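You operate a simulated robot arm through the tools that you are given. There is no shell and no other tool.

You are at the controls of a simulated robot arm. One attempt, no reset.

JOB
Tighten and comb the flat braid, then wind it to the yellow line.
Fine: pull the handle first; stand the green comb back in its tray; push the handle back, swing the lever off, wind with the orange knob, swing the lever back; the blue comb and the other braids stay as they are.

It is judged by the outcome, as a careful person would: the job done as asked, and still so three seconds after it is handed in. It fails if anything else is knocked over, pushed out of place, dropped, spilled or broken.

ROBOT AND FRAMES
A 7-joint arm with a fingered hand, fixed in place. Base frame: the origin is on the floor under the middle of its stand, x ahead of it, y to its left, z up; the work surface is at about z = 818. Readings come in mm, degrees, newtons and seconds.
With the tool pointing down near the work surface it reaches from about 100 to 580 mm from the base axis. Its first joint turns from -69.0 to 172.0 degrees. Payload 3.4 kg.
The TCP is the grasp point between the finger pads, 25 mm short of the fingertips. In the tool frame z runs along the fingers and y along their closing line. The gripper opens to 88 mm; its body begins 29 mm behind the TCP. The gripper is a hand of 5 fingers: y runs from the thumb to the fingers, the wrist lies at [-13, -97, -162] in the tool frame, and closing takes about 1.5 s.
Orientation is told as [roll, pitch, yaw] about the base's x, y, z axes, in that order, counted from this pose: with the fingers straight down and the wrist toward the robot, the tool's x, y and z point along [0, 1, 0], [1, 0, 0] and [0, 0, -1] of the base frame.

CONTROLS
- The arm moves only by the tool move_arm. Its argument "increments" is a list of rows, each an object of numbers (a shift or turn left out is 0, a gripper value left out holds the last): "dx", "dy", "dz": the shift along the tool's x, y, z in m; "rx", "ry", "rz": the turn, a rotation vector about the tool's x, y, z in degrees. In form: [{"dx": .., "dy": .., "dz": .., "rx": .., "ry": .., "rz": ..}, ...]. A call has 1 to 20 rows; each row shifts and turns the commanded pose from where the row before left it, along the tool's axes as they then stand. "hand" is the opening, from 0 (shut) to 1 (fully open), set as the call begins (left out, the last holds). Rows are played at 5 a second. More than 50 mm and 8.6 degrees between two rows, or a gripper value outside its range, and nothing of the call is played. A pose out of reach is approached as far as the arm can. The call stops where the force on the tool passes 70 N (or 10 N more than at its start, if that is more) or the arm is blocked; 0.2 s more then pass. The fingers move at their own pace (about 153 mm/s each) and stop on an object; they squeeze with about 29 N. The grip force told is the motor's: it shows also when the fingers shut on nothing. Time passes only in rows, and 0.2 s behind the last, so rows that do not move let the fingers close. It gives the time, the measured TCP pose, the force on the tool (base axes), the opening and the grip force at its end, in the units of the frame above (readings bear some noise), with the torque about the TCP (base axes, N m) and any sound that the robot's microphone picked up.
- Cameras (640 x 400 px; columns grow to the right, rows downward): "scene" is fixed at [208.4, 509.2, 1533.4]; the picture's right is [-0.95, -0.31, 0.00], its down [-0.26, 0.81, -0.53] and it looks along [0.17, -0.50, -0.85] (base axes); focal length 214 px, centre (320, 200). "wrist" rides on the gripper at [59, -79, -105] in the tool frame; the picture's right is [-0.73, 0.32, -0.61], its down [-0.62, -0.68, 0.38] and it looks along [-0.29, 0.66, 0.70] (tool axes); focal length 234 px, centre (320, 200). There is no depth. A picture from a camera that has moved, and an enlarged one, comes with that camera's place and axes in the base frame and with its lens. The place of the scene camera against the robot may be out by one fixed shift of up to 18 mm in any direction.
- get_image(camera): a new picture of that camera. The clock stands still meanwhile.
- lift_body(by): slides the trunk up (or, below 0, down) by that many mm; the arm rides with it, the base frame stays. It gives what a move gives, with no picture.
- set_fingers(index, middle, ring, little, thumb_bend, thumb_turn): sets how far each is bent, from 0 (flat) to 1 (curled in); at 0.3 the hand is open as for a grip, at 0.7 the pads meet at the TCP. One left out holds its place. A second passes; each finger stops where it meets its share of the squeeze, and holds until it gets a number again. A gripper value or a shape takes the hand back. It gives what a move gives, with no picture; readings hold the bend of each and the force on index, middle, ring, little, thumb and palm. thumb_turn goes from beside the hand (0) to across from the fingers (1), as for a grip.
- grasp_type(shape): the hand has 5 fingers and takes this shape, open, in about a second: jaw (thumb against the fingers, like two jaws); tri (thumb and two fingers); tip (a fingertip pinch); poke (one finger out to press); point (the index stretched); flat (the hand flat); cup (the hand cupped); fist (a fist). The gripper value then closes the fingers along that shape, each until it touches; the sizes above hold for jaw. It gives what a move gives, with no picture.
- enlarge(camera, box): a new picture of the part [left, top, right, bottom] of that camera's present view, enlarged. The clock stands still meanwhile.
- hand_in(): hands the job in; it is judged then, once.

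Places have to be worked out from the pictures, the camera data and where the tool is seen. Open the gripper and draw the arm clear of the work before you hand the job in, unless the task says otherwise.

The tools are called as name(argument=value, ...) on one line, values as JSON. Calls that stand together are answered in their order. move_arm: Moves the arm, as the interface text tells. Its arguments: {"type":"object","properties":{"increments":{"type":"array","items":{"type":"object","properties":{"dx":{"type":"number"},"dy":{"type":"number"},"dz":{"type":"number"},"rx":{"type":"number"},"ry":{"type":"number"},"rz":{"type":"number"}}}},"hand":{"type":"number"}},"required":["increments"]} The other tools are called the same way: lift_body (by) moves the trunk up or down; grasp_type (shape) gives the hand a shape; set_fingers (index, middle, ring, little, thumb_bend, thumb_turn) moves the fingers one by one; get_image (camera) takes a picture; enlarge (camera, box) takes an enlarged picture of a part of a camera's view; hand_in () hands the job in.

At the start:

```text
time_s: 0.0
ee_pos: [401.2, -372.9, 1179.6]
ee_rot: [0.0, 0.0, 0.0]
contact_force: [0.0, 0.4, 0.0]
wrist_torque: [0.01, -0.05, -0.02]
finger_gap: 87.8
grasp_force: 0.1
shape: jaw
bend: [0.3, 0.3, 0.3, 0.3, 0.3, 0.98]
finger forces: [0.0, 0.0, 0.1, 0.0, 0.0, 0.1]
trunk travel left (down, up): [-875.0, 65.0]
```

scene: 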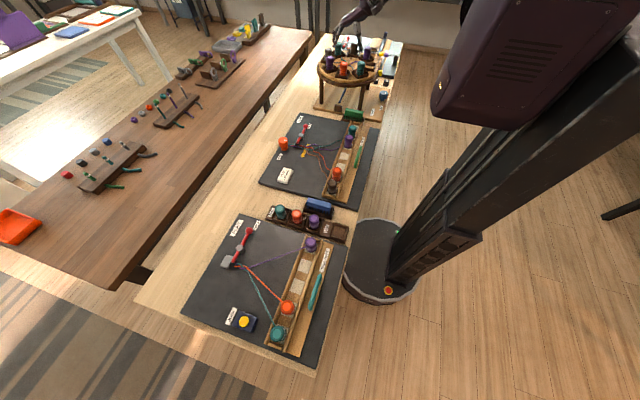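
wrist: 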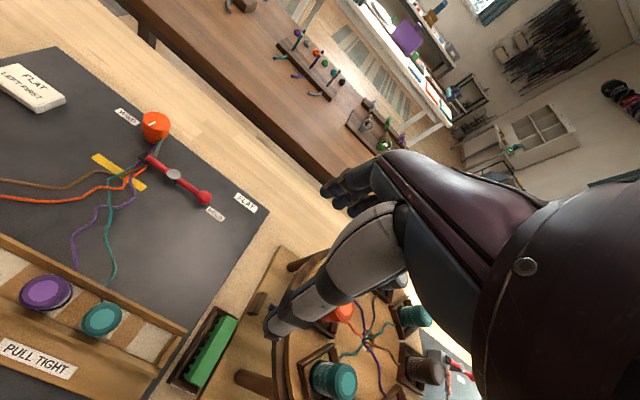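

I begin by looking closer at the boards from the fixed camera, to find the flat braid, its handle, lever, knob and combs.

enlarge(camera="scene", box=[250, 90, 400, 220])

enlarge(camera="scene", box=[170, 190, 370, 370])

enlarge(camera="scene", box=[300, 20, 420, 120])

enlarge(camera="wrist", box=[0, 40, 300, 400])

```text
3.08 times, centred on (325, 155) of scene
camera zoom: at [208.4, 509.2, 1533.4], right [-0.95, -0.31, 0.0], down [-0.26, 0.81, -0.53], along [0.17, -0.5, -0.85], focal length 660 px, centre (305, 338)
```

zoom: 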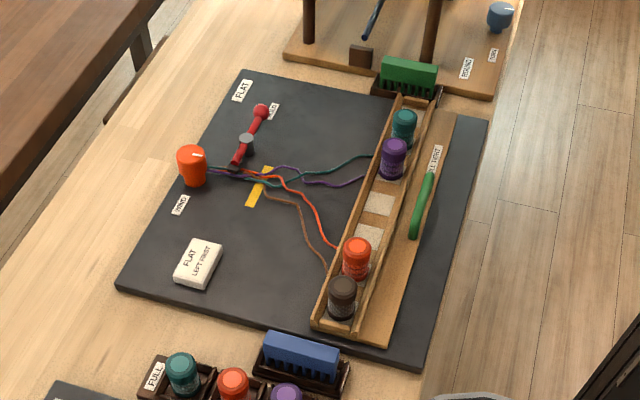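

```text
2.22 times, centred on (270, 280) of scene
camera zoom: at [208.4, 509.2, 1533.4], right [-0.95, -0.31, 0.0], down [-0.26, 0.81, -0.53], along [0.17, -0.5, -0.85], focal length 477 px, centre (431, 22)
```

zoom: 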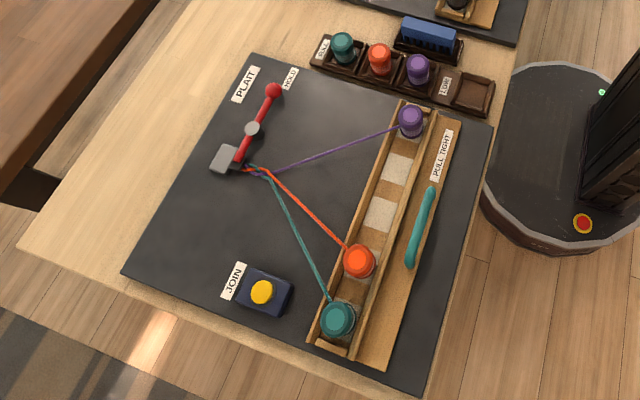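

```text
4.00 times, centred on (360, 70) of scene
camera zoom: at [208.4, 509.2, 1533.4], right [-0.95, -0.31, 0.0], down [-0.26, 0.81, -0.53], along [0.17, -0.5, -0.85], focal length 858 px, centre (160, 720)
```

zoom: 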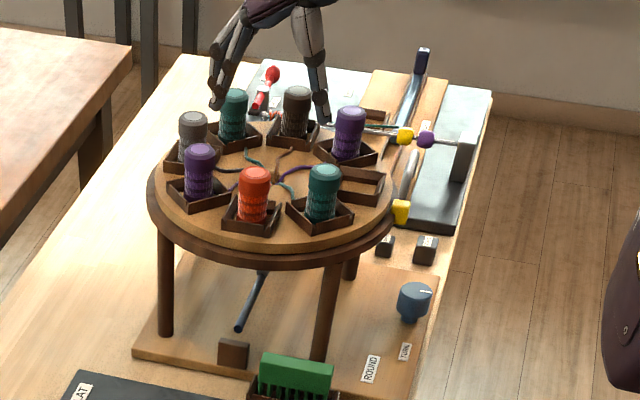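

```text
1.11 times, centred on (150, 220) of wrist
camera zoom: at [322.4, -314.1, 1282.6], right [0.32, -0.73, 0.61], down [-0.68, -0.62, -0.38], along [0.66, -0.29, -0.7], focal length 260 px, centre (509, 178)
```

zoom: 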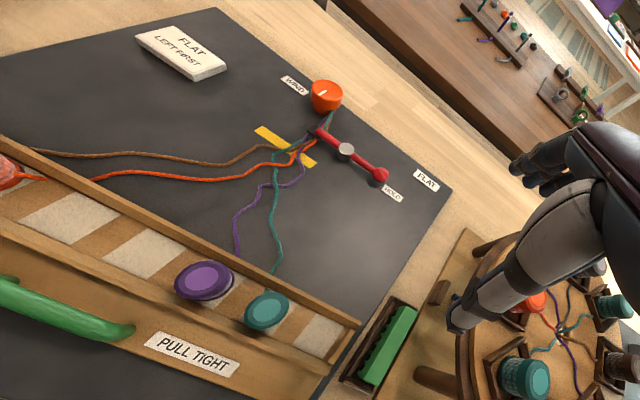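

The middle board is the flat one: green handle on the robot side (x≈258, y≈-150), red lever and orange knob on the far side (knob at about x≈597, y≈-133), and the green comb in its tray past the right edge. I move the hand high over the near side so that the wrist camera sees the board.

move_arm(increments=[{"dx": 0.031, "dy": -0.017, "dz": 0.005}, {"dx": 0.031, "dy": -0.017, "dz": 0.005}, {"dx": 0.031, "dy": -0.017, "dz": 0.005}, {"dx": 0.031, "dy": -0.017, "dz": 0.005}, {"dx": 0.031, "dy": -0.017, "dz": 0.005}, {"dx": 0.031, "dy": -0.017, "dz": 0.005}, {"dx": 0.031, "dy": -0.017, "dz": 0.005}, {"dx": 0.031, "dy": -0.017, "dz": 0.005}, {"dx": 0.031, "dy": -0.017, "dz": 0.005}, {"dx": 0.031, "dy": -0.017, "dz": 0.005}])

get_image(camera="wrist")

get_image(camera="scene")

```text
time_s: 2.2
ee_pos: [342.0, -93.8, 1077.4]
ee_rot: [0.1, 0.5, 0.2]
contact_force: [0.1, -0.1, -0.5]
wrist_torque: [0.02, -0.05, 0.01]
finger_gap: 87.8
grasp_force: 0.0
shape: jaw
bend: [0.3, 0.3, 0.3, 0.3, 0.3, 0.98]
finger forces: [0.0, 0.0, 0.1, 0.0, 0.0, 0.0]
out of reach, approached as far as the arm can: row 4, 5, 6, 7, 8, 9, 10
trunk travel left (down, up): [-875.0, 65.0]
```

```text
taken
camera wrist: at [263.8, -36.1, 1181.7], right [0.33, -0.73, 0.6], down [-0.68, -0.63, -0.38], along [0.65, -0.29, -0.7], focal length 234 px, centre (320, 200)
```

wrist: 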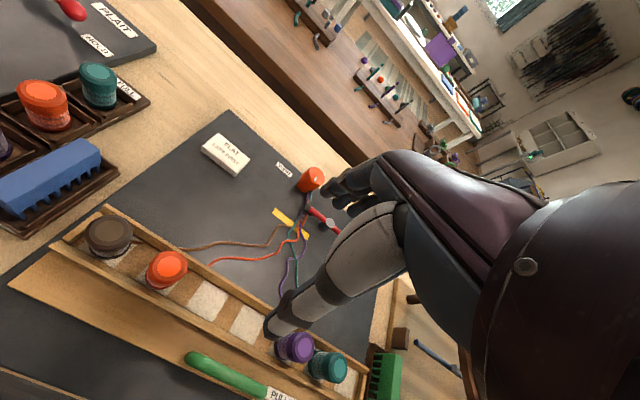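

```text
taken
```

scene: 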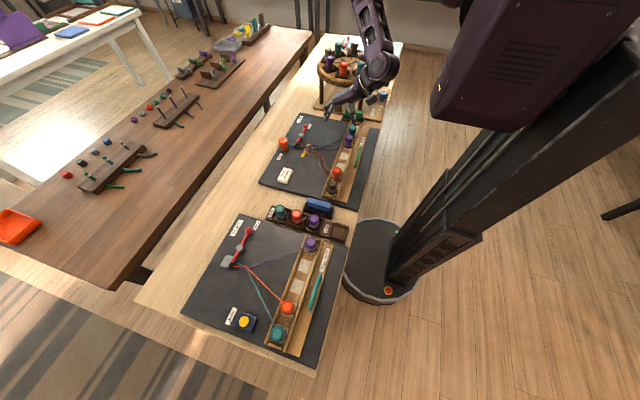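

The camera enlargements are sharp, so I look at each flat-board part closely from the fixed camera, now that the hand stands partly off it.

enlarge(camera="scene", box=[270, 105, 334, 145])

enlarge(camera="scene", box=[310, 100, 390, 150])

enlarge(camera="scene", box=[316, 145, 380, 205])

enlarge(camera="wrist", box=[180, 130, 380, 330])

```text
10.00 times, centred on (302, 125) of scene
camera zoom: at [208.4, 509.2, 1533.4], right [-0.95, -0.31, 0.0], down [-0.26, 0.81, -0.53], along [0.17, -0.5, -0.85], focal length 2145 px, centre (500, 950)
```

zoom: 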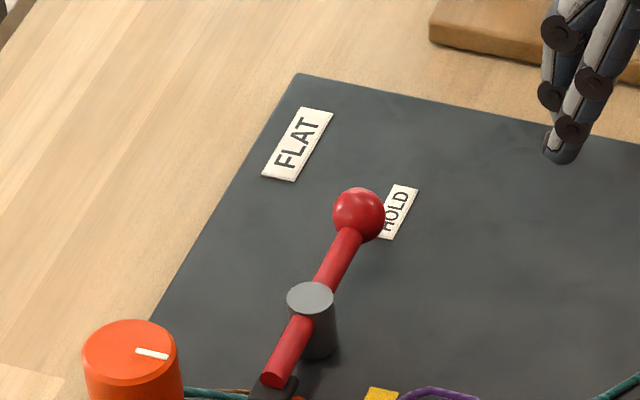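

```text
8.00 times, centred on (350, 125) of scene
camera zoom: at [208.4, 509.2, 1533.4], right [-0.95, -0.31, 0.0], down [-0.26, 0.81, -0.53], along [0.17, -0.5, -0.85], focal length 1716 px, centre (80, 800)
```

zoom: 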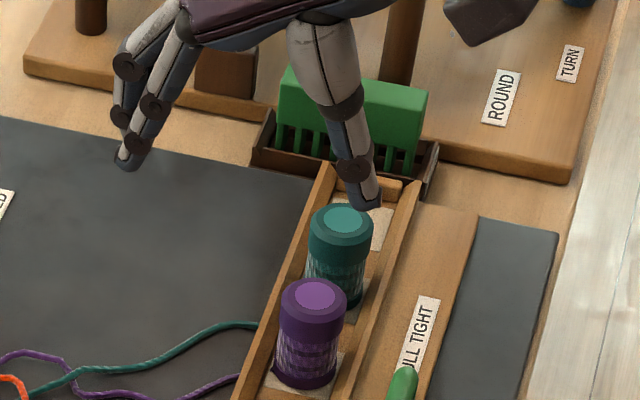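

```text
6.67 times, centred on (348, 175) of scene
camera zoom: at [208.4, 509.2, 1533.4], right [-0.95, -0.31, 0.0], down [-0.26, 0.81, -0.53], along [0.17, -0.5, -0.85], focal length 1430 px, centre (133, 367)
```

zoom: 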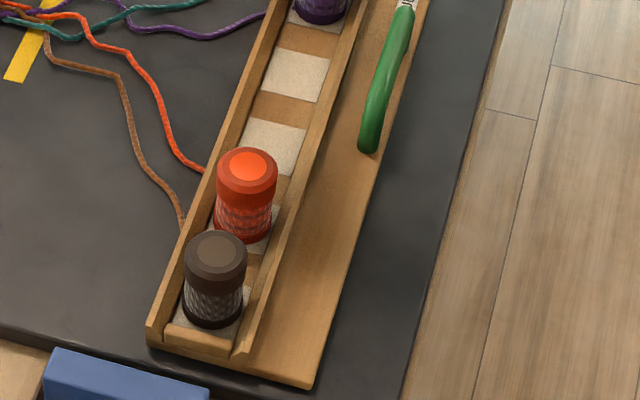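

```text
2.00 times, centred on (280, 230) of wrist
camera zoom: at [263.8, -36.1, 1181.7], right [0.33, -0.73, 0.6], down [-0.68, -0.63, -0.38], along [0.65, -0.29, -0.7], focal length 468 px, centre (400, 140)
```

zoom: 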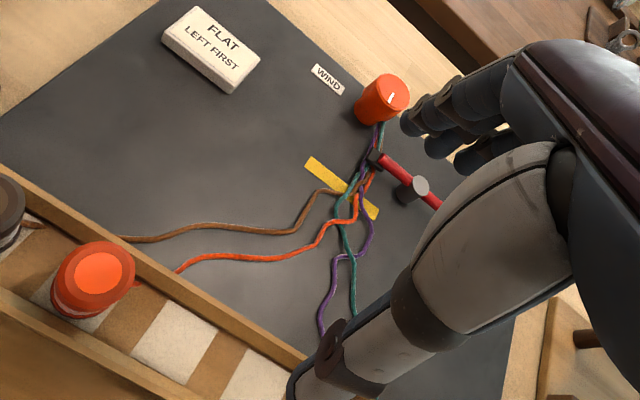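

I zoom in on the fell, the yellow line and the handle from the fixed camera.

enlarge(camera="scene", box=[274, 130, 338, 170])

enlarge(camera="scene", box=[334, 130, 382, 170])

enlarge(camera="wrist", box=[250, 160, 350, 260])

enlarge(camera="wrist", box=[160, 300, 420, 400])

```text
10.00 times, centred on (306, 150) of scene
camera zoom: at [208.4, 509.2, 1533.4], right [-0.95, -0.31, 0.0], down [-0.26, 0.81, -0.53], along [0.17, -0.5, -0.85], focal length 2145 px, centre (460, 700)
```

zoom: 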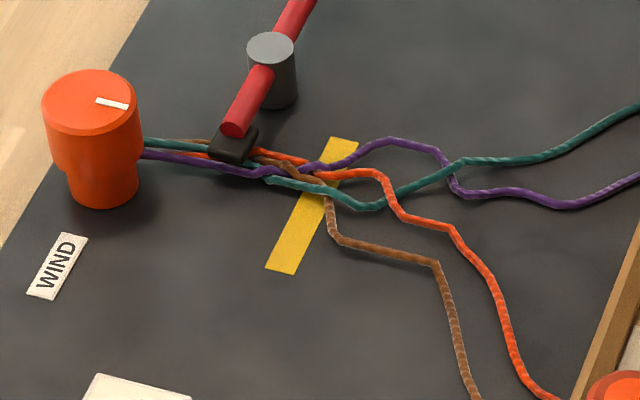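

```text
10.00 times, centred on (358, 150) of scene
camera zoom: at [208.4, 509.2, 1533.4], right [-0.95, -0.31, 0.0], down [-0.26, 0.81, -0.53], along [0.17, -0.5, -0.85], focal length 2145 px, centre (-60, 700)
```

zoom: 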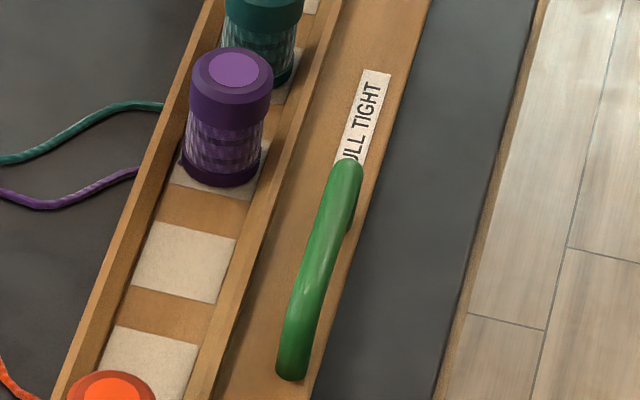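

```text
4.00 times, centred on (300, 210) of wrist
camera zoom: at [263.8, -36.1, 1181.7], right [0.33, -0.73, 0.6], down [-0.68, -0.63, -0.38], along [0.65, -0.29, -0.7], focal length 937 px, centre (400, 160)
```

zoom: 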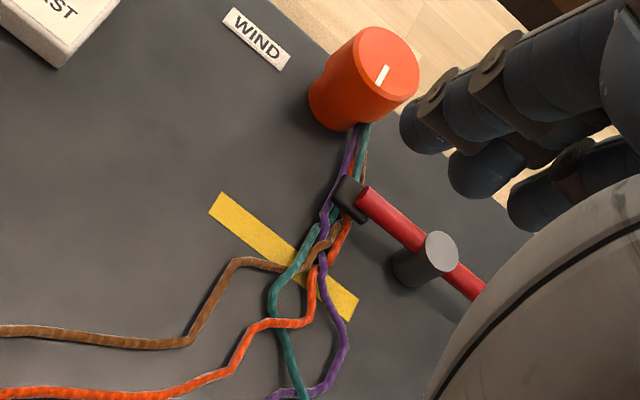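

```text
2.46 times, centred on (290, 350) of wrist
camera zoom: at [263.8, -36.1, 1181.7], right [0.33, -0.73, 0.6], down [-0.68, -0.63, -0.38], along [0.65, -0.29, -0.7], focal length 576 px, centre (394, -169)
```

zoom: 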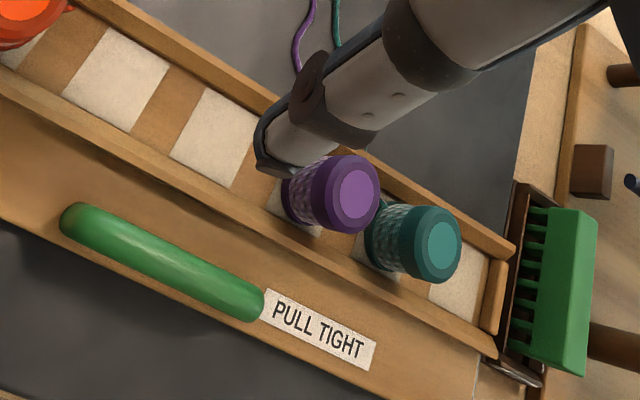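

The lever's inner end presses a black clamp on the braid next to the yellow line, and the knob is a tall cylinder about 44 mm wide. I make a small move down to learn how the commanded pose stands after the out-of-reach rows.

move_arm(increments=[{"dx": -0.02, "dz": 0.03}, {"dx": -0.02, "dz": 0.03}])

```text
time_s: 2.8
ee_pos: [364.4, -101.0, 1046.2]
ee_rot: [-0.5, 0.6, -0.3]
contact_force: [-0.4, -0.2, 0.2]
wrist_torque: [0.03, 0.03, -0.01]
finger_gap: 87.7
grasp_force: 0.0
shape: jaw
bend: [0.3, 0.3, 0.3, 0.3, 0.3, 0.98]
finger forces: [0.0, 0.1, 0.1, 0.1, 0.0, 0.0]
out of reach, approached as far as the arm can: row 1, 2
trunk travel left (down, up): [-875.0, 65.0]
```

The command keeps its own pose when out of reach, and close-in positions are hard at this height. I command a pose farther out and lower, above the spool rail, to see the reach there.

move_arm(increments=[{"dx": -0.019, "dy": 0.033, "dz": 0.037}, {"dx": -0.019, "dy": 0.033, "dz": 0.037}, {"dx": -0.019, "dy": 0.033, "dz": 0.036}, {}, {}])

```text
refused: row 1 steps farther than a row can; nothing moved
```

That row was 53 mm long; I split it into shorter rows.

move_arm(increments=[{"dx": -0.014, "dy": 0.025, "dz": 0.028}, {"dx": -0.014, "dy": 0.025, "dz": 0.028}, {"dx": -0.014, "dy": 0.025, "dz": 0.027}, {"dx": -0.014, "dy": 0.024, "dz": 0.027}, {}, {}])

```text
time_s: 4.2
ee_pos: [464.5, -131.7, 978.4]
ee_rot: [0.1, 0.1, 0.1]
contact_force: [-1.0, -1.4, 0.5]
wrist_torque: [-0.01, -0.02, 0.01]
finger_gap: 87.5
grasp_force: 0.0
shape: jaw
bend: [0.3, 0.3, 0.3, 0.3, 0.3, 0.98]
finger forces: [0.0, 0.0, 0.1, 0.0, 0.0, 0.0]
out of reach, approached as far as the arm can: row 1, 2, 3, 4
trunk travel left (down, up): [-875.0, 65.0]
```

The low limit seems to come from the trunk being nearly at its top; the arm needs to ride lower. I raise the hand first, then lower the trunk.

move_arm(increments=[{"dz": -0.04}, {"dz": -0.04}, {"dz": -0.04}, {"dz": -0.04}, {"dz": -0.02}, {}])

lift_body(by=-150)

```text
time_s: 5.6
ee_pos: [462.5, -128.3, 1157.8]
ee_rot: [0.0, 0.0, 0.0]
contact_force: [-0.1, 0.6, 0.5]
wrist_torque: [0.01, -0.02, -0.03]
finger_gap: 87.8
grasp_force: 0.1
shape: jaw
bend: [0.3, 0.3, 0.3, 0.3, 0.3, 0.98]
finger forces: [0.0, 0.0, 0.0, 0.1, 0.1, 0.0]
trunk travel left (down, up): [-875.0, 65.0]
```

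```text
time_s: 7.3
ee_pos: [463.5, -127.8, 1007.9]
ee_rot: [-0.1, 0.0, 0.0]
contact_force: [-0.1, -0.2, 0.2]
wrist_torque: [-0.01, 0.0, 0.03]
finger_gap: 88.1
grasp_force: 0.1
shape: jaw
bend: [0.3, 0.3, 0.3, 0.3, 0.3, 0.98]
finger forces: [0.0, 0.1, 0.1, 0.0, 0.0, 0.1]
trunk travel left (down, up): [-725.0, 215.0]
```

Trunk lowered and TCP at z=1008. Now I test moving inward to above the handle.

move_arm(increments=[{"dx": -0.006, "dy": -0.035}, {"dx": -0.006, "dy": -0.035}, {"dx": -0.006, "dy": -0.035}, {"dx": -0.006, "dy": -0.035}, {"dx": -0.006, "dy": -0.035}, {}])

```text
time_s: 8.8
ee_pos: [377.0, -159.7, 971.9]
ee_rot: [0.0, 0.0, 0.1]
contact_force: [-0.4, 0.2, -0.4]
wrist_torque: [0.0, -0.01, -0.01]
finger_gap: 87.7
grasp_force: 0.0
shape: jaw
bend: [0.3, 0.3, 0.3, 0.3, 0.3, 0.98]
finger forces: [0.1, 0.0, 0.0, 0.0, 0.1, 0.0]
out of reach, approached as far as the arm can: row 3, 4, 5
trunk travel left (down, up): [-725.0, 215.0]
```

The inner reach is limited here. I look at the scene to see how the arm and shoulder stand.

get_image(camera="scene")

get_image(camera="wrist")

```text
taken
```

scene: 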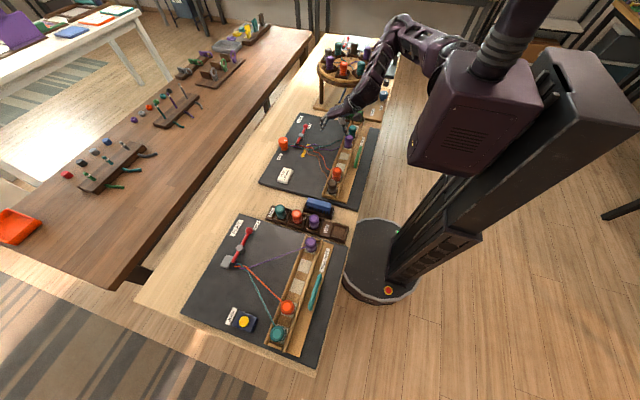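

```text
taken
camera wrist: at [299.4, -101.4, 1076.1], right [0.32, -0.73, 0.61], down [-0.68, -0.62, -0.38], along [0.66, -0.29, -0.7], focal length 234 px, centre (320, 200)
```

wrist: 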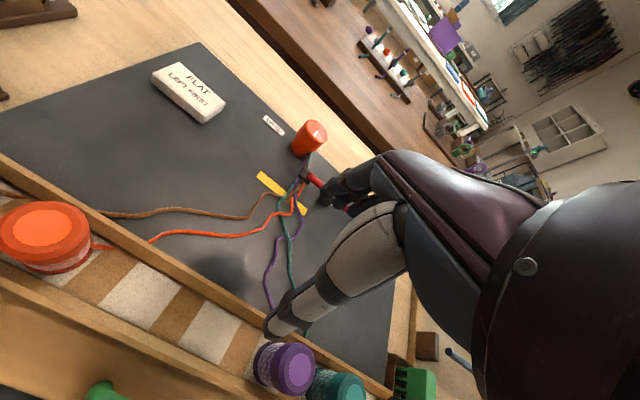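

The arm leaves a shoulder at the box's front with the elbow up to the right. I move out over the free black area (away from spools) and test how low I can go at this trunk height.

move_arm(increments=[{"dy": 0.04}, {"dy": 0.04}, {"dz": 0.03}, {"dz": 0.03}, {"dz": 0.02}, {}])

```text
time_s: 10.2
ee_pos: [458.0, -160.1, 891.8]
ee_rot: [0.0, 0.0, 0.1]
contact_force: [0.5, -0.8, -0.2]
wrist_torque: [-0.01, 0.01, -0.02]
finger_gap: 88.1
grasp_force: 0.1
shape: jaw
bend: [0.3, 0.3, 0.3, 0.3, 0.3, 0.98]
finger forces: [0.0, 0.1, 0.0, 0.0, 0.0, 0.0]
trunk travel left (down, up): [-725.0, 215.0]
```

Reachable. I raise the trunk 100 mm and go down again to test a larger shoulder-to-wrist drop.

lift_body(by=100)

move_arm(increments=[{"dz": 0.03}, {"dz": 0.03}, {"dz": 0.03}, {}])

```text
time_s: 11.5
ee_pos: [458.5, -160.2, 991.6]
ee_rot: [0.0, 0.0, 0.0]
contact_force: [0.0, -0.5, -0.2]
wrist_torque: [-0.01, 0.01, 0.0]
finger_gap: 87.8
grasp_force: 0.0
shape: jaw
bend: [0.3, 0.3, 0.3, 0.3, 0.3, 0.98]
finger forces: [0.0, 0.0, 0.1, 0.1, 0.0, 0.1]
trunk travel left (down, up): [-825.0, 115.0]
```

```text
time_s: 12.5
ee_pos: [459.6, -167.9, 932.4]
ee_rot: [0.1, 0.2, 0.0]
contact_force: [-0.5, 1.2, 0.5]
wrist_torque: [0.0, -0.02, -0.03]
finger_gap: 88.2
grasp_force: 0.1
shape: jaw
bend: [0.3, 0.3, 0.3, 0.3, 0.3, 0.98]
finger forces: [0.0, 0.0, 0.1, 0.0, 0.0, 0.1]
out of reach, approached as far as the arm can: row 2, 3
trunk travel left (down, up): [-825.0, 115.0]
```

Too steep at this height, so I try the other way: hand high relative to the trunk, trunk lower.

move_arm(increments=[{"dz": -0.045}, {"dz": -0.045}, {"dz": -0.045}, {"dz": -0.045}, {"dz": -0.045}, {"dz": -0.045}, {}])

lift_body(by=-220)

move_arm(increments=[{"dy": -0.035}, {"dy": -0.035}, {"dy": -0.035}, {"dy": -0.035}, {"dy": -0.035}, {}])

```text
time_s: 14.1
ee_pos: [457.5, -168.0, 1204.2]
ee_rot: [0.0, 0.1, 0.0]
contact_force: [0.8, 0.7, 0.0]
wrist_torque: [-0.01, 0.02, 0.0]
finger_gap: 88.1
grasp_force: 0.0
shape: jaw
bend: [0.3, 0.3, 0.3, 0.3, 0.3, 0.98]
finger forces: [0.0, 0.0, 0.0, 0.0, 0.1, 0.1]
trunk travel left (down, up): [-825.0, 115.0]
```

```text
time_s: 16.4
ee_pos: [457.2, -166.5, 983.5]
ee_rot: [0.0, 0.0, 0.0]
contact_force: [0.1, 0.9, -0.1]
wrist_torque: [0.02, -0.04, 0.02]
finger_gap: 87.8
grasp_force: 0.0
shape: jaw
bend: [0.3, 0.3, 0.3, 0.3, 0.3, 0.98]
finger forces: [0.0, 0.0, 0.0, 0.1, 0.1, 0.0]
trunk travel left (down, up): [-605.0, 335.0]
```

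```text
time_s: 17.8
ee_pos: [396.5, -176.1, 1000.8]
ee_rot: [0.0, 0.1, 0.0]
contact_force: [-0.6, -0.4, 0.6]
wrist_torque: [-0.02, -0.01, 0.0]
finger_gap: 88.1
grasp_force: 0.1
shape: jaw
bend: [0.3, 0.3, 0.3, 0.3, 0.3, 0.98]
finger forces: [0.1, 0.0, 0.0, 0.0, 0.1, 0.0]
out of reach, approached as far as the arm can: row 2, 3, 4, 5
trunk travel left (down, up): [-605.0, 335.0]
```

The inner limit looks like a sphere about the shoulder, so a lower trunk (hand well above the shoulder) should bring the handle in reach. I check how the trunk box stands relative to the table edge before going lower.

get_image(camera="scene")

enlarge(camera="scene", box=[340, 40, 600, 300])

```text
taken
```

scene: 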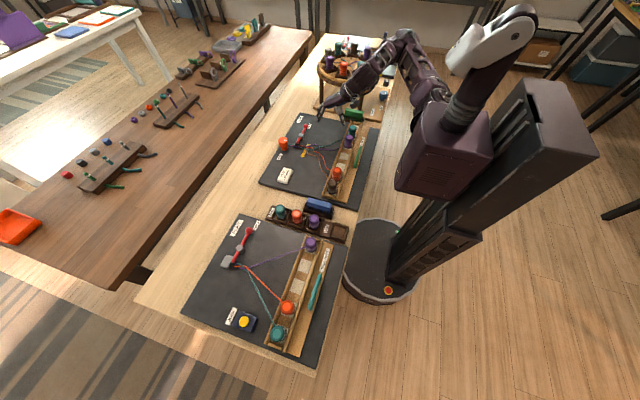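

```text
1.54 times, centred on (470, 170) of scene
camera zoom: at [208.4, 509.2, 1533.4], right [-0.95, -0.31, 0.0], down [-0.26, 0.81, -0.53], along [0.17, -0.5, -0.85], focal length 330 px, centre (89, 246)
```

zoom: 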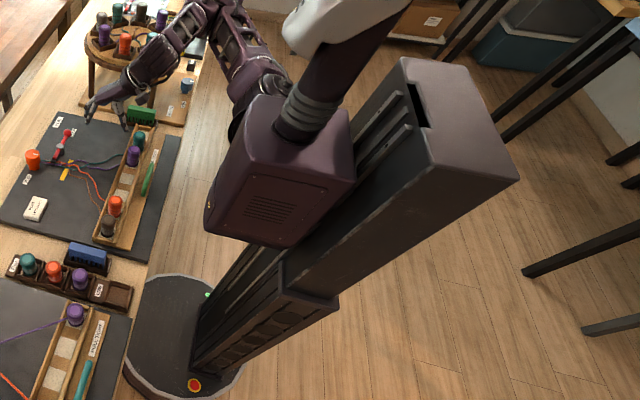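

The box front is at about x≈105, well clear of the table edge (x≈190). I raise the hand relative to the trunk and lower the trunk further, then test inward again.

move_arm(increments=[{"dy": 0.03, "dz": -0.03}, {"dy": 0.03, "dz": -0.035}, {"dz": -0.045}, {"dz": -0.045}, {"dz": -0.045}, {}])

lift_body(by=-200)

move_arm(increments=[{"dy": -0.035}, {"dy": -0.035}, {"dy": -0.035}, {"dy": -0.035}, {"dy": -0.035}, {}])

```text
time_s: 19.2
ee_pos: [457.5, -177.7, 1200.7]
ee_rot: [0.0, -0.1, 0.0]
contact_force: [-0.2, -0.6, 0.2]
wrist_torque: [0.02, -0.01, -0.02]
finger_gap: 87.9
grasp_force: 0.1
shape: jaw
bend: [0.3, 0.3, 0.3, 0.3, 0.3, 0.98]
finger forces: [0.0, 0.0, 0.0, 0.0, 0.0, 0.0]
trunk travel left (down, up): [-605.0, 335.0]
```

```text
time_s: 21.4
ee_pos: [455.9, -178.2, 999.7]
ee_rot: [-0.1, 0.0, 0.0]
contact_force: [0.3, 0.0, -0.1]
wrist_torque: [0.0, 0.01, 0.01]
finger_gap: 87.7
grasp_force: 0.1
shape: jaw
bend: [0.3, 0.3, 0.3, 0.3, 0.3, 0.98]
finger forces: [0.0, 0.0, 0.0, 0.1, 0.0, 0.0]
trunk travel left (down, up): [-405.0, 535.0]
```

```text
time_s: 22.8
ee_pos: [310.8, -151.7, 977.7]
ee_rot: [0.1, 0.0, 0.0]
contact_force: [0.0, 0.1, 0.7]
wrist_torque: [0.02, 0.0, 0.01]
finger_gap: 87.9
grasp_force: 0.2
shape: jaw
bend: [0.3, 0.3, 0.3, 0.3, 0.3, 0.98]
finger forces: [0.0, 0.0, 0.0, 0.0, 0.0, 0.1]
out of reach, approached as far as the arm can: row 4, 5
trunk travel left (down, up): [-405.0, 535.0]
```

Closer now: (311, -152) reached. I continue: hand up relative to the trunk, trunk lower by another 130 mm.

move_arm(increments=[{"dy": 0.035, "dz": -0.03}, {"dx": -0.012, "dz": -0.045}, {"dz": -0.045}, {}])

lift_body(by=-130)

move_arm(increments=[{"dy": -0.035}, {"dy": -0.035}, {"dy": -0.03}, {}])

```text
time_s: 23.8
ee_pos: [379.8, -144.8, 1075.6]
ee_rot: [0.2, -0.1, 0.1]
contact_force: [0.0, -0.9, 0.0]
wrist_torque: [0.02, -0.02, 0.0]
finger_gap: 87.6
grasp_force: 0.0
shape: jaw
bend: [0.3, 0.3, 0.3, 0.3, 0.3, 0.98]
finger forces: [0.0, 0.1, 0.1, 0.0, 0.0, 0.0]
out of reach, approached as far as the arm can: row 2, 3
trunk travel left (down, up): [-405.0, 535.0]
```

```text
time_s: 25.4
ee_pos: [379.4, -143.4, 944.8]
ee_rot: [0.2, 0.0, 0.1]
contact_force: [0.1, 0.5, 0.2]
wrist_torque: [-0.01, 0.0, 0.02]
finger_gap: 88.3
grasp_force: 0.2
shape: jaw
bend: [0.3, 0.3, 0.3, 0.3, 0.3, 0.98]
finger forces: [0.1, 0.0, 0.0, 0.0, 0.1, 0.0]
trunk travel left (down, up): [-275.0, 665.0]
```

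```text
time_s: 26.4
ee_pos: [327.9, -112.0, 904.1]
ee_rot: [0.1, -0.2, 0.1]
contact_force: [-0.1, 0.3, 0.3]
wrist_torque: [0.0, 0.05, 0.0]
finger_gap: 87.7
grasp_force: 0.0
shape: jaw
bend: [0.3, 0.3, 0.3, 0.3, 0.3, 0.98]
finger forces: [0.1, 0.0, 0.0, 0.0, 0.0, 0.1]
out of reach, approached as far as the arm can: row 1, 2, 3
trunk travel left (down, up): [-275.0, 665.0]
```

I stop this: the hand came low near the rail without touching. I lift by the trunk, move outward, then try the hand turned so that the wrist lies to the right (yaw +90), which should give better inner reach.

lift_body(by=150)

move_arm(increments=[{"dy": 0.04}, {"dy": 0.04}, {"dy": 0.04}, {}])

lift_body(by=150)

```text
time_s: 28.1
ee_pos: [329.3, -113.3, 1053.8]
ee_rot: [0.0, -0.1, 0.1]
contact_force: [-0.3, -0.7, -0.7]
wrist_torque: [0.02, -0.01, 0.0]
finger_gap: 87.6
grasp_force: 0.1
shape: jaw
bend: [0.3, 0.3, 0.3, 0.3, 0.3, 0.98]
finger forces: [0.0, 0.1, 0.1, 0.0, 0.1, 0.0]
trunk travel left (down, up): [-425.0, 515.0]
```

```text
time_s: 29.1
ee_pos: [448.8, -113.0, 1053.7]
ee_rot: [0.1, -0.1, 0.2]
contact_force: [-0.4, -0.1, 0.1]
wrist_torque: [0.0, -0.04, -0.05]
finger_gap: 87.8
grasp_force: 0.0
shape: jaw
bend: [0.3, 0.3, 0.3, 0.3, 0.3, 0.98]
finger forces: [0.0, 0.0, 0.0, 0.1, 0.1, 0.1]
trunk travel left (down, up): [-425.0, 515.0]
```

```text
time_s: 30.9
ee_pos: [449.9, -113.2, 1203.8]
ee_rot: [0.1, -0.1, 0.2]
contact_force: [-0.4, -0.1, -0.2]
wrist_torque: [0.0, 0.0, -0.02]
finger_gap: 88.0
grasp_force: 0.2
shape: jaw
bend: [0.3, 0.3, 0.3, 0.3, 0.3, 0.98]
finger forces: [0.0, 0.0, 0.0, 0.0, 0.1, 0.0]
trunk travel left (down, up): [-575.0, 365.0]
```

Now I descend to about z=1010 while yawing the hand by +90 degrees (negative turns about the tool's z).

move_arm(increments=[{"dz": 0.018, "rz": -8.2}, {"dz": 0.018, "rz": -8.2}, {"dz": 0.018, "rz": -8.2}, {"dz": 0.018, "rz": -8.2}, {"dz": 0.018, "rz": -8.2}, {"dz": 0.018, "rz": -8.2}, {"dz": 0.018, "rz": -8.2}, {"dz": 0.018, "rz": -8.2}, {"dz": 0.018, "rz": -8.2}, {"dz": 0.018, "rz": -8.2}, {"dz": 0.018, "rz": -8.0}, {}])

```text
time_s: 33.5
ee_pos: [368.2, -47.8, 1034.9]
ee_rot: [0.0, -0.1, 74.7]
contact_force: [-1.4, -0.4, -0.5]
wrist_torque: [-0.02, 0.0, 0.0]
finger_gap: 87.8
grasp_force: 0.1
shape: jaw
bend: [0.3, 0.3, 0.3, 0.3, 0.3, 0.98]
finger forces: [0.0, 0.2, 0.0, 0.1, 0.0, 0.1]
out of reach, approached as far as the arm can: row 7, 8, 9, 10, 11
trunk travel left (down, up): [-575.0, 365.0]
```

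Yaw reached about +75. I test whether, with this yaw, I can come in toward the handle at this height.

move_arm(increments=[{"dx": 0.0097, "dy": -0.038}, {"dx": 0.0097, "dy": -0.038}, {"dx": 0.0097, "dy": -0.038}, {}])

```text
time_s: 34.5
ee_pos: [289.6, -114.1, 1040.0]
ee_rot: [-0.1, 0.0, 74.6]
contact_force: [0.1, 0.2, -1.2]
wrist_torque: [0.01, 0.02, 0.01]
finger_gap: 87.9
grasp_force: 0.1
shape: jaw
bend: [0.3, 0.3, 0.3, 0.3, 0.3, 0.98]
finger forces: [0.0, 0.0, 0.0, 0.0, 0.0, 0.0]
out of reach, approached as far as the arm can: row 1, 2, 3
trunk travel left (down, up): [-575.0, 365.0]
```

With yaw 75 the hand comes to (290, -114). I test further in toward (260, -164).

move_arm(increments=[{"dx": 0.008, "dy": -0.028}, {"dx": 0.008, "dy": -0.028}, {}])

get_image(camera="wrist")

get_image(camera="scene")

```text
time_s: 35.3
ee_pos: [269.6, -125.1, 1058.8]
ee_rot: [0.0, -0.1, 74.5]
contact_force: [-0.3, 0.1, 0.3]
wrist_torque: [-0.03, 0.01, 0.02]
finger_gap: 87.9
grasp_force: 0.0
shape: jaw
bend: [0.3, 0.3, 0.3, 0.3, 0.3, 0.98]
finger forces: [0.1, 0.0, 0.0, 0.0, 0.0, 0.0]
out of reach, approached as far as the arm can: row 1, 2
trunk travel left (down, up): [-575.0, 365.0]
```

```text
taken
camera wrist: at [192.7, -185.8, 1162.9], right [0.79, 0.12, 0.61], down [0.42, -0.82, -0.38], along [0.46, 0.56, -0.69], focal length 234 px, centre (320, 200)
```

wrist: 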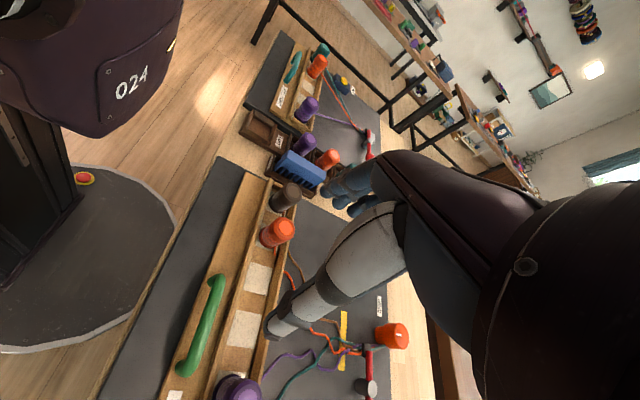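

```text
taken
```

scene: 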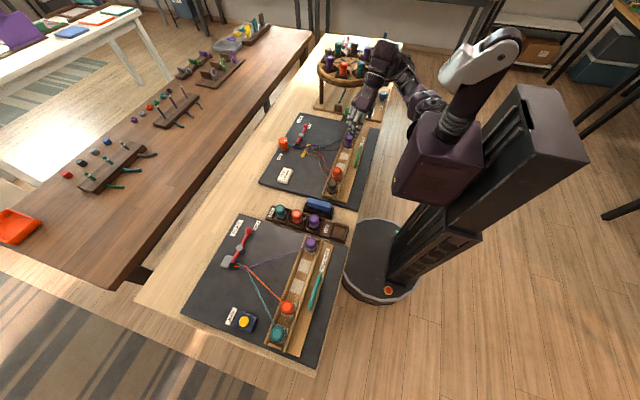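

Good view of the handle: it lies at x≈266, y from -118 to -213, z≈848. I enlarge it to measure the gap between the handle and the rail wall.

enlarge(camera="wrist", box=[140, 240, 300, 400])

enlarge(camera="wrist", box=[260, 280, 420, 400])

```text
2.50 times, centred on (220, 320) of wrist
camera zoom: at [192.7, -185.8, 1162.9], right [0.79, 0.12, 0.61], down [0.42, -0.82, -0.38], along [0.46, 0.56, -0.69], focal length 585 px, centre (570, -100)
```

zoom: 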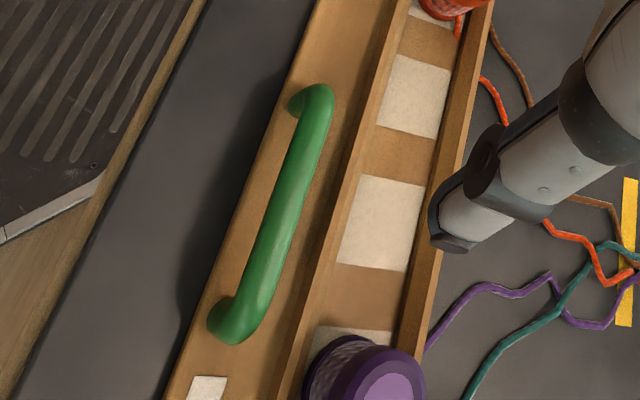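

```text
3.33 times, centred on (340, 340) of wrist
camera zoom: at [192.7, -185.8, 1162.9], right [0.79, 0.12, 0.61], down [0.42, -0.82, -0.38], along [0.46, 0.56, -0.69], focal length 781 px, centre (253, -267)
```

zoom: 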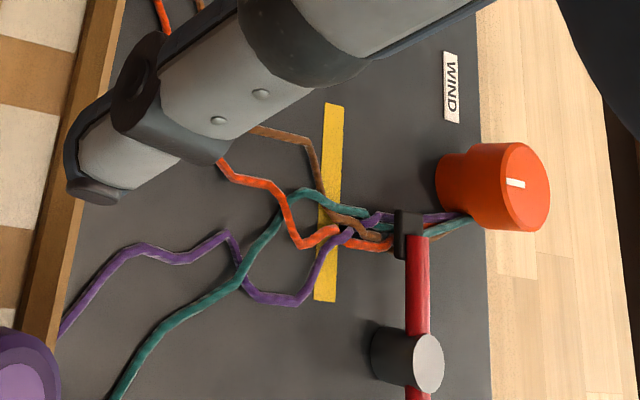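

The gap between handle bar and rail wall is about 25 mm, enough for one finger, and the bar stands about 22 mm over the plank. I shape the hand to one stretched finger to hook the handle and look at where that fingertip is.

grasp_type(shape="poke")

get_image(camera="wrist")

enlarge(camera="scene", box=[310, 50, 430, 160])

```text
time_s: 36.2
ee_pos: [270.0, -124.5, 1059.7]
ee_rot: [-0.1, -0.1, 74.6]
contact_force: [0.0, -0.3, 1.4]
wrist_torque: [-0.01, -0.03, 0.0]
finger_gap: 0.0
grasp_force: 0.1
shape: poke
bend: [0.7, 0.7, 0.99, 0.99, 1.0, 1.0]
finger forces: [0.1, 0.1, 0.0, 0.1, 0.0, 0.0]
trunk travel left (down, up): [-575.0, 365.0]
```

```text
taken
camera wrist: at [192.4, -185.8, 1162.9], right [0.78, 0.12, 0.61], down [0.42, -0.82, -0.38], along [0.46, 0.56, -0.69], focal length 234 px, centre (320, 200)
```

wrist: 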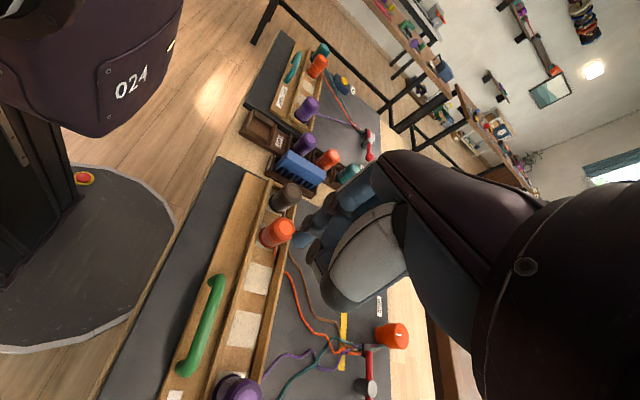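

```text
3.64 times, centred on (370, 105) of scene
camera zoom: at [208.4, 509.2, 1533.4], right [-0.95, -0.31, 0.0], down [-0.26, 0.81, -0.53], along [0.17, -0.5, -0.85], focal length 780 px, centre (138, 546)
```

zoom: 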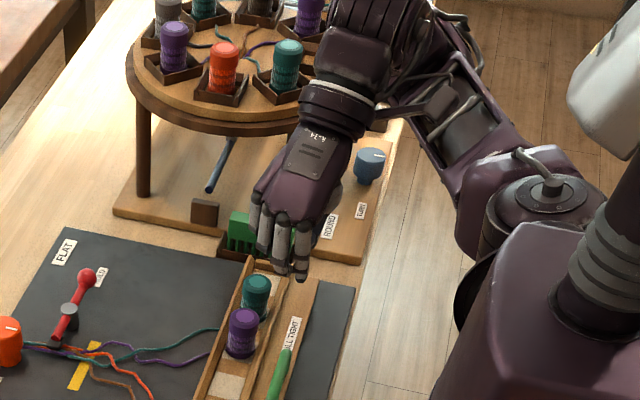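

Poke bends index and middle together; I curl the middle finger too so only the index stands out, and look again.

set_fingers(index=0.6, middle=1.0, ring=1.0, little=1.0, thumb_bend=1.0)

enlarge(camera="scene", box=[335, 80, 395, 140])

enlarge(camera="wrist", box=[160, 160, 440, 400])

```text
time_s: 37.2
ee_pos: [269.0, -125.5, 1059.8]
ee_rot: [-0.2, -0.1, 74.6]
contact_force: [0.9, -0.1, -0.2]
wrist_torque: [-0.01, 0.0, 0.05]
finger_gap: 16.0
grasp_force: 0.0
shape: fingers
bend: [0.41, 1.0, 1.0, 1.0, 1.0, 1.0]
finger forces: [0.1, 0.0, 0.1, 0.0, 0.1, 0.0]
trunk travel left (down, up): [-575.0, 365.0]
```

```text
6.67 times, centred on (365, 110) of scene
camera zoom: at [208.4, 509.2, 1533.4], right [-0.95, -0.31, 0.0], down [-0.26, 0.81, -0.53], along [0.17, -0.5, -0.85], focal length 1430 px, centre (20, 800)
```

zoom: 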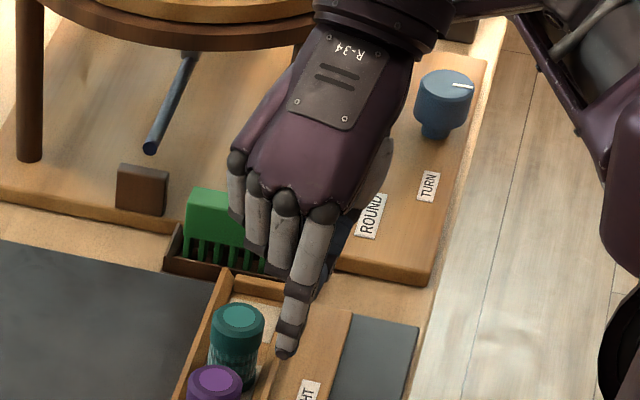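

```text
1.67 times, centred on (300, 280) of wrist
camera zoom: at [192.3, -185.8, 1162.9], right [0.78, 0.12, 0.61], down [0.42, -0.82, -0.38], along [0.46, 0.56, -0.69], focal length 390 px, centre (353, 67)
```

zoom: 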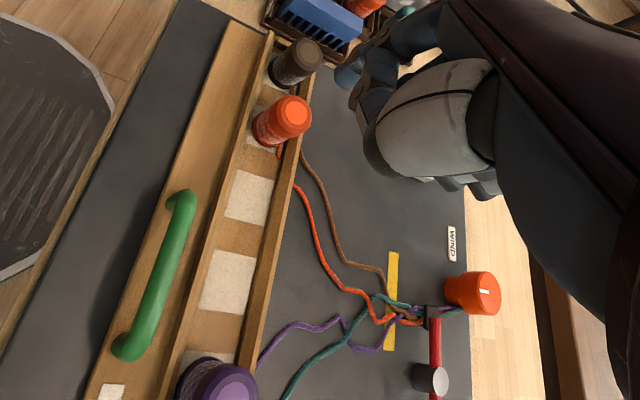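

The index alone stands out now, with its tip roughly 34 mm ahead of and 27 mm beyond the TCP. I shift so the tip will be over the gap behind the handle (tip ≈ (286,-140)), raise the hand relative to the trunk, then lower with the trunk.

move_arm(increments=[{"dx": -0.0184, "dy": -0.0217, "dz": -0.03}, {"dx": -0.0184, "dy": -0.0217, "dz": -0.03}, {}])

```text
time_s: 38.0
ee_pos: [269.1, -120.7, 1112.4]
ee_rot: [0.0, 0.0, 74.4]
contact_force: [-0.1, -0.3, 0.0]
wrist_torque: [-0.03, -0.01, 0.0]
finger_gap: 15.7
grasp_force: 0.1
shape: fingers
bend: [0.41, 1.0, 1.0, 1.0, 1.0, 1.0]
finger forces: [0.0, 0.0, 0.1, 0.1, 0.0, 0.0]
out of reach, approached as far as the arm can: row 1, 2
trunk travel left (down, up): [-575.0, 365.0]
```

The limit now comes from the yaw. I reduce yaw to about 55 while moving to the same target.

move_arm(increments=[{"dx": -0.0137, "dy": -0.0151, "rz": 6.6}, {"dx": -0.0154, "dy": -0.0133, "rz": 6.6}, {"dx": -0.0167, "dy": -0.0116, "rz": 6.6}, {}])

```text
time_s: 39.0
ee_pos: [297.2, -175.7, 1111.0]
ee_rot: [0.0, -0.1, 54.7]
contact_force: [-0.1, 0.4, 0.2]
wrist_torque: [0.04, -0.01, -0.02]
finger_gap: 15.5
grasp_force: 0.1
shape: fingers
bend: [0.41, 1.0, 1.0, 1.0, 0.99, 1.0]
finger forces: [0.0, 0.0, 0.0, 0.0, 0.0, 0.1]
trunk travel left (down, up): [-575.0, 365.0]
```

Reachable. I test the pull stroke in the air: 50 mm toward the robot.

move_arm(increments=[{"dx": 0.0204, "dy": -0.01445}, {"dx": 0.0204, "dy": -0.01445}, {}])

```text
time_s: 39.8
ee_pos: [247.3, -175.5, 1111.2]
ee_rot: [-0.1, -0.1, 54.8]
contact_force: [-0.3, -0.8, -0.2]
wrist_torque: [0.04, 0.02, -0.01]
finger_gap: 15.4
grasp_force: 0.1
shape: fingers
bend: [0.41, 1.0, 1.0, 1.0, 0.99, 1.0]
finger forces: [0.0, 0.1, 0.0, 0.1, 0.0, 0.0]
trunk travel left (down, up): [-575.0, 365.0]
```

The full pull stroke is reachable with yaw 55. I test whether a smaller yaw (about 30) is reachable here too, as that would let the jaws straddle the bar.

move_arm(increments=[{"rz": 8.2}, {"rz": 8.2}, {"rz": 8.2}, {}])

```text
time_s: 40.8
ee_pos: [258.5, -174.5, 1121.7]
ee_rot: [0.2, -0.2, 30.1]
contact_force: [-0.1, -0.5, -0.4]
wrist_torque: [-0.01, 0.0, 0.02]
finger_gap: 15.4
grasp_force: 0.1
shape: fingers
bend: [0.42, 1.0, 1.0, 1.0, 0.99, 1.0]
finger forces: [0.1, 0.0, 0.0, 0.0, 0.1, 0.0]
out of reach, approached as far as the arm can: row 2, 3
trunk travel left (down, up): [-575.0, 365.0]
```

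I return to yaw ~55 above the gap behind the handle and check the arm's links against the carousel stand before lowering the trunk.

move_arm(increments=[{"dx": -0.007, "dy": 0.0047, "rz": -8.2}, {"dx": -0.007, "dy": 0.0047, "rz": -8.2}, {"dx": -0.007, "dy": 0.0047, "rz": -8.2}, {}])

enlarge(camera="scene", box=[300, 0, 500, 180])

```text
time_s: 41.8
ee_pos: [281.8, -182.4, 1121.4]
ee_rot: [-0.1, -0.2, 54.9]
contact_force: [-0.7, 0.6, 0.1]
wrist_torque: [0.03, -0.02, -0.01]
finger_gap: 15.5
grasp_force: 0.0
shape: fingers
bend: [0.42, 1.0, 1.0, 1.0, 0.99, 1.0]
finger forces: [0.1, 0.0, 0.0, 0.0, 0.0, 0.0]
trunk travel left (down, up): [-575.0, 365.0]
```

```text
2.22 times, centred on (400, 90) of scene
camera zoom: at [208.4, 509.2, 1533.4], right [-0.95, -0.31, 0.0], down [-0.26, 0.81, -0.53], along [0.17, -0.5, -0.85], focal length 477 px, centre (142, 444)
```

zoom: 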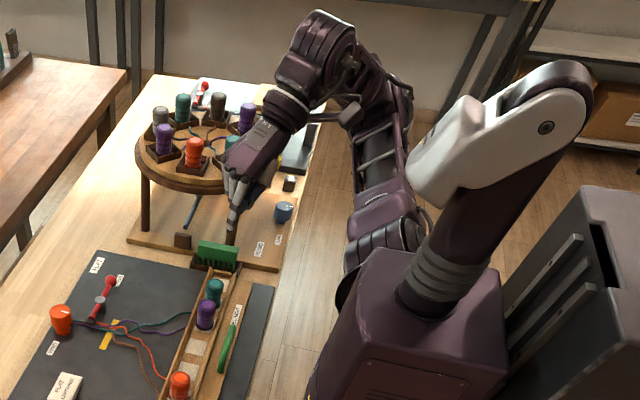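

The arm's elbow hangs beside the robot at x≈115, clear of the carousel and above the table. I lower the trunk by 190 mm so the fingertip hovers at about z≈903.

lift_body(by=-190)

enlarge(camera="scene", box=[310, 90, 400, 180])

get_image(camera="wrist")

```text
time_s: 43.8
ee_pos: [282.3, -181.5, 932.5]
ee_rot: [0.0, -0.1, 54.8]
contact_force: [-0.9, -0.6, -1.2]
wrist_torque: [0.01, 0.0, -0.01]
finger_gap: 15.5
grasp_force: 0.1
shape: fingers
bend: [0.42, 1.0, 1.0, 1.0, 0.99, 1.0]
finger forces: [0.1, 0.0, 0.0, 0.0, 0.1, 0.0]
trunk travel left (down, up): [-385.0, 555.0]
```

```text
4.44 times, centred on (355, 135) of scene
camera zoom: at [208.4, 509.2, 1533.4], right [-0.95, -0.31, 0.0], down [-0.26, 0.81, -0.53], along [0.17, -0.5, -0.85], focal length 953 px, centre (164, 489)
```

zoom: 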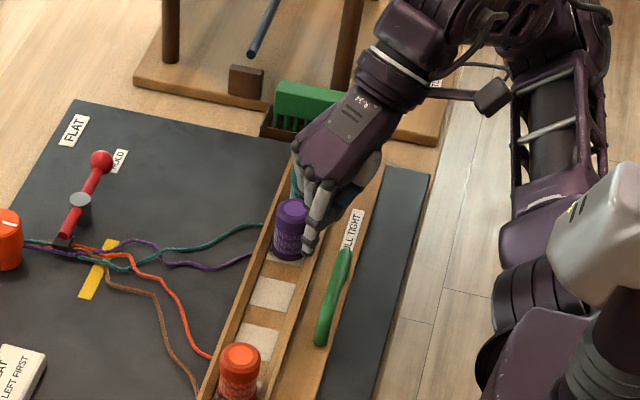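

```text
taken
camera wrist: at [189.1, -212.6, 1035.6], right [0.78, -0.16, 0.61], down [0.12, -0.92, -0.38], along [0.62, 0.37, -0.69], focal length 234 px, centre (320, 200)
```

wrist: 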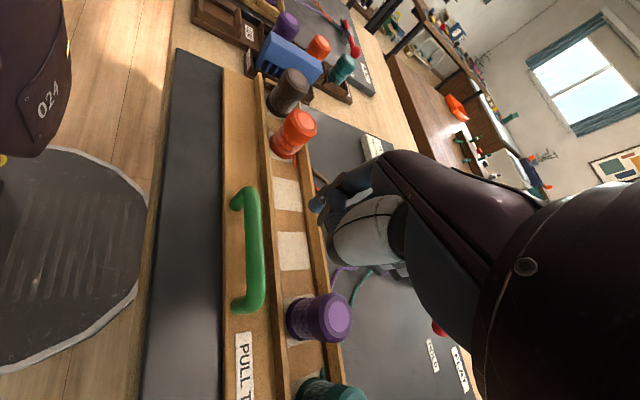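

I enlarge the wrist view around the fingertip to locate it relative to the handle and rail.

enlarge(camera="wrist", box=[200, 150, 440, 330])

enlarge(camera="scene", box=[330, 120, 380, 170])

```text
2.22 times, centred on (320, 240) of wrist
camera zoom: at [189.1, -212.6, 1035.6], right [0.78, -0.16, 0.61], down [0.12, -0.92, -0.38], along [0.62, 0.37, -0.69], focal length 520 px, centre (320, 111)
```

zoom: 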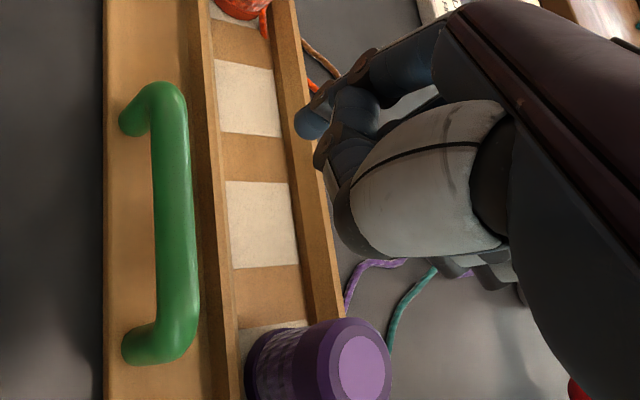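

```text
8.00 times, centred on (355, 145) of scene
camera zoom: at [208.4, 509.2, 1533.4], right [-0.95, -0.31, 0.0], down [-0.26, 0.81, -0.53], along [0.17, -0.5, -0.85], focal length 1716 px, centre (40, 640)
```

zoom: 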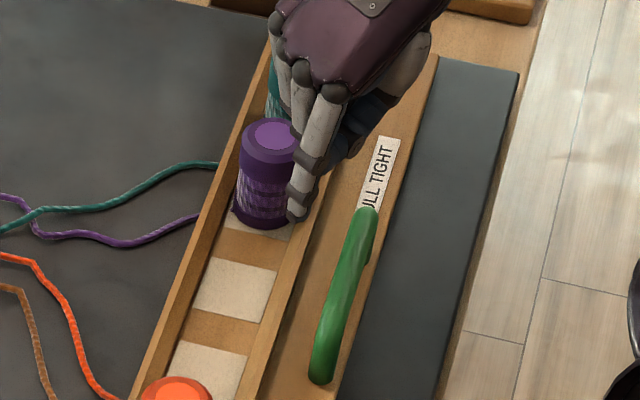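

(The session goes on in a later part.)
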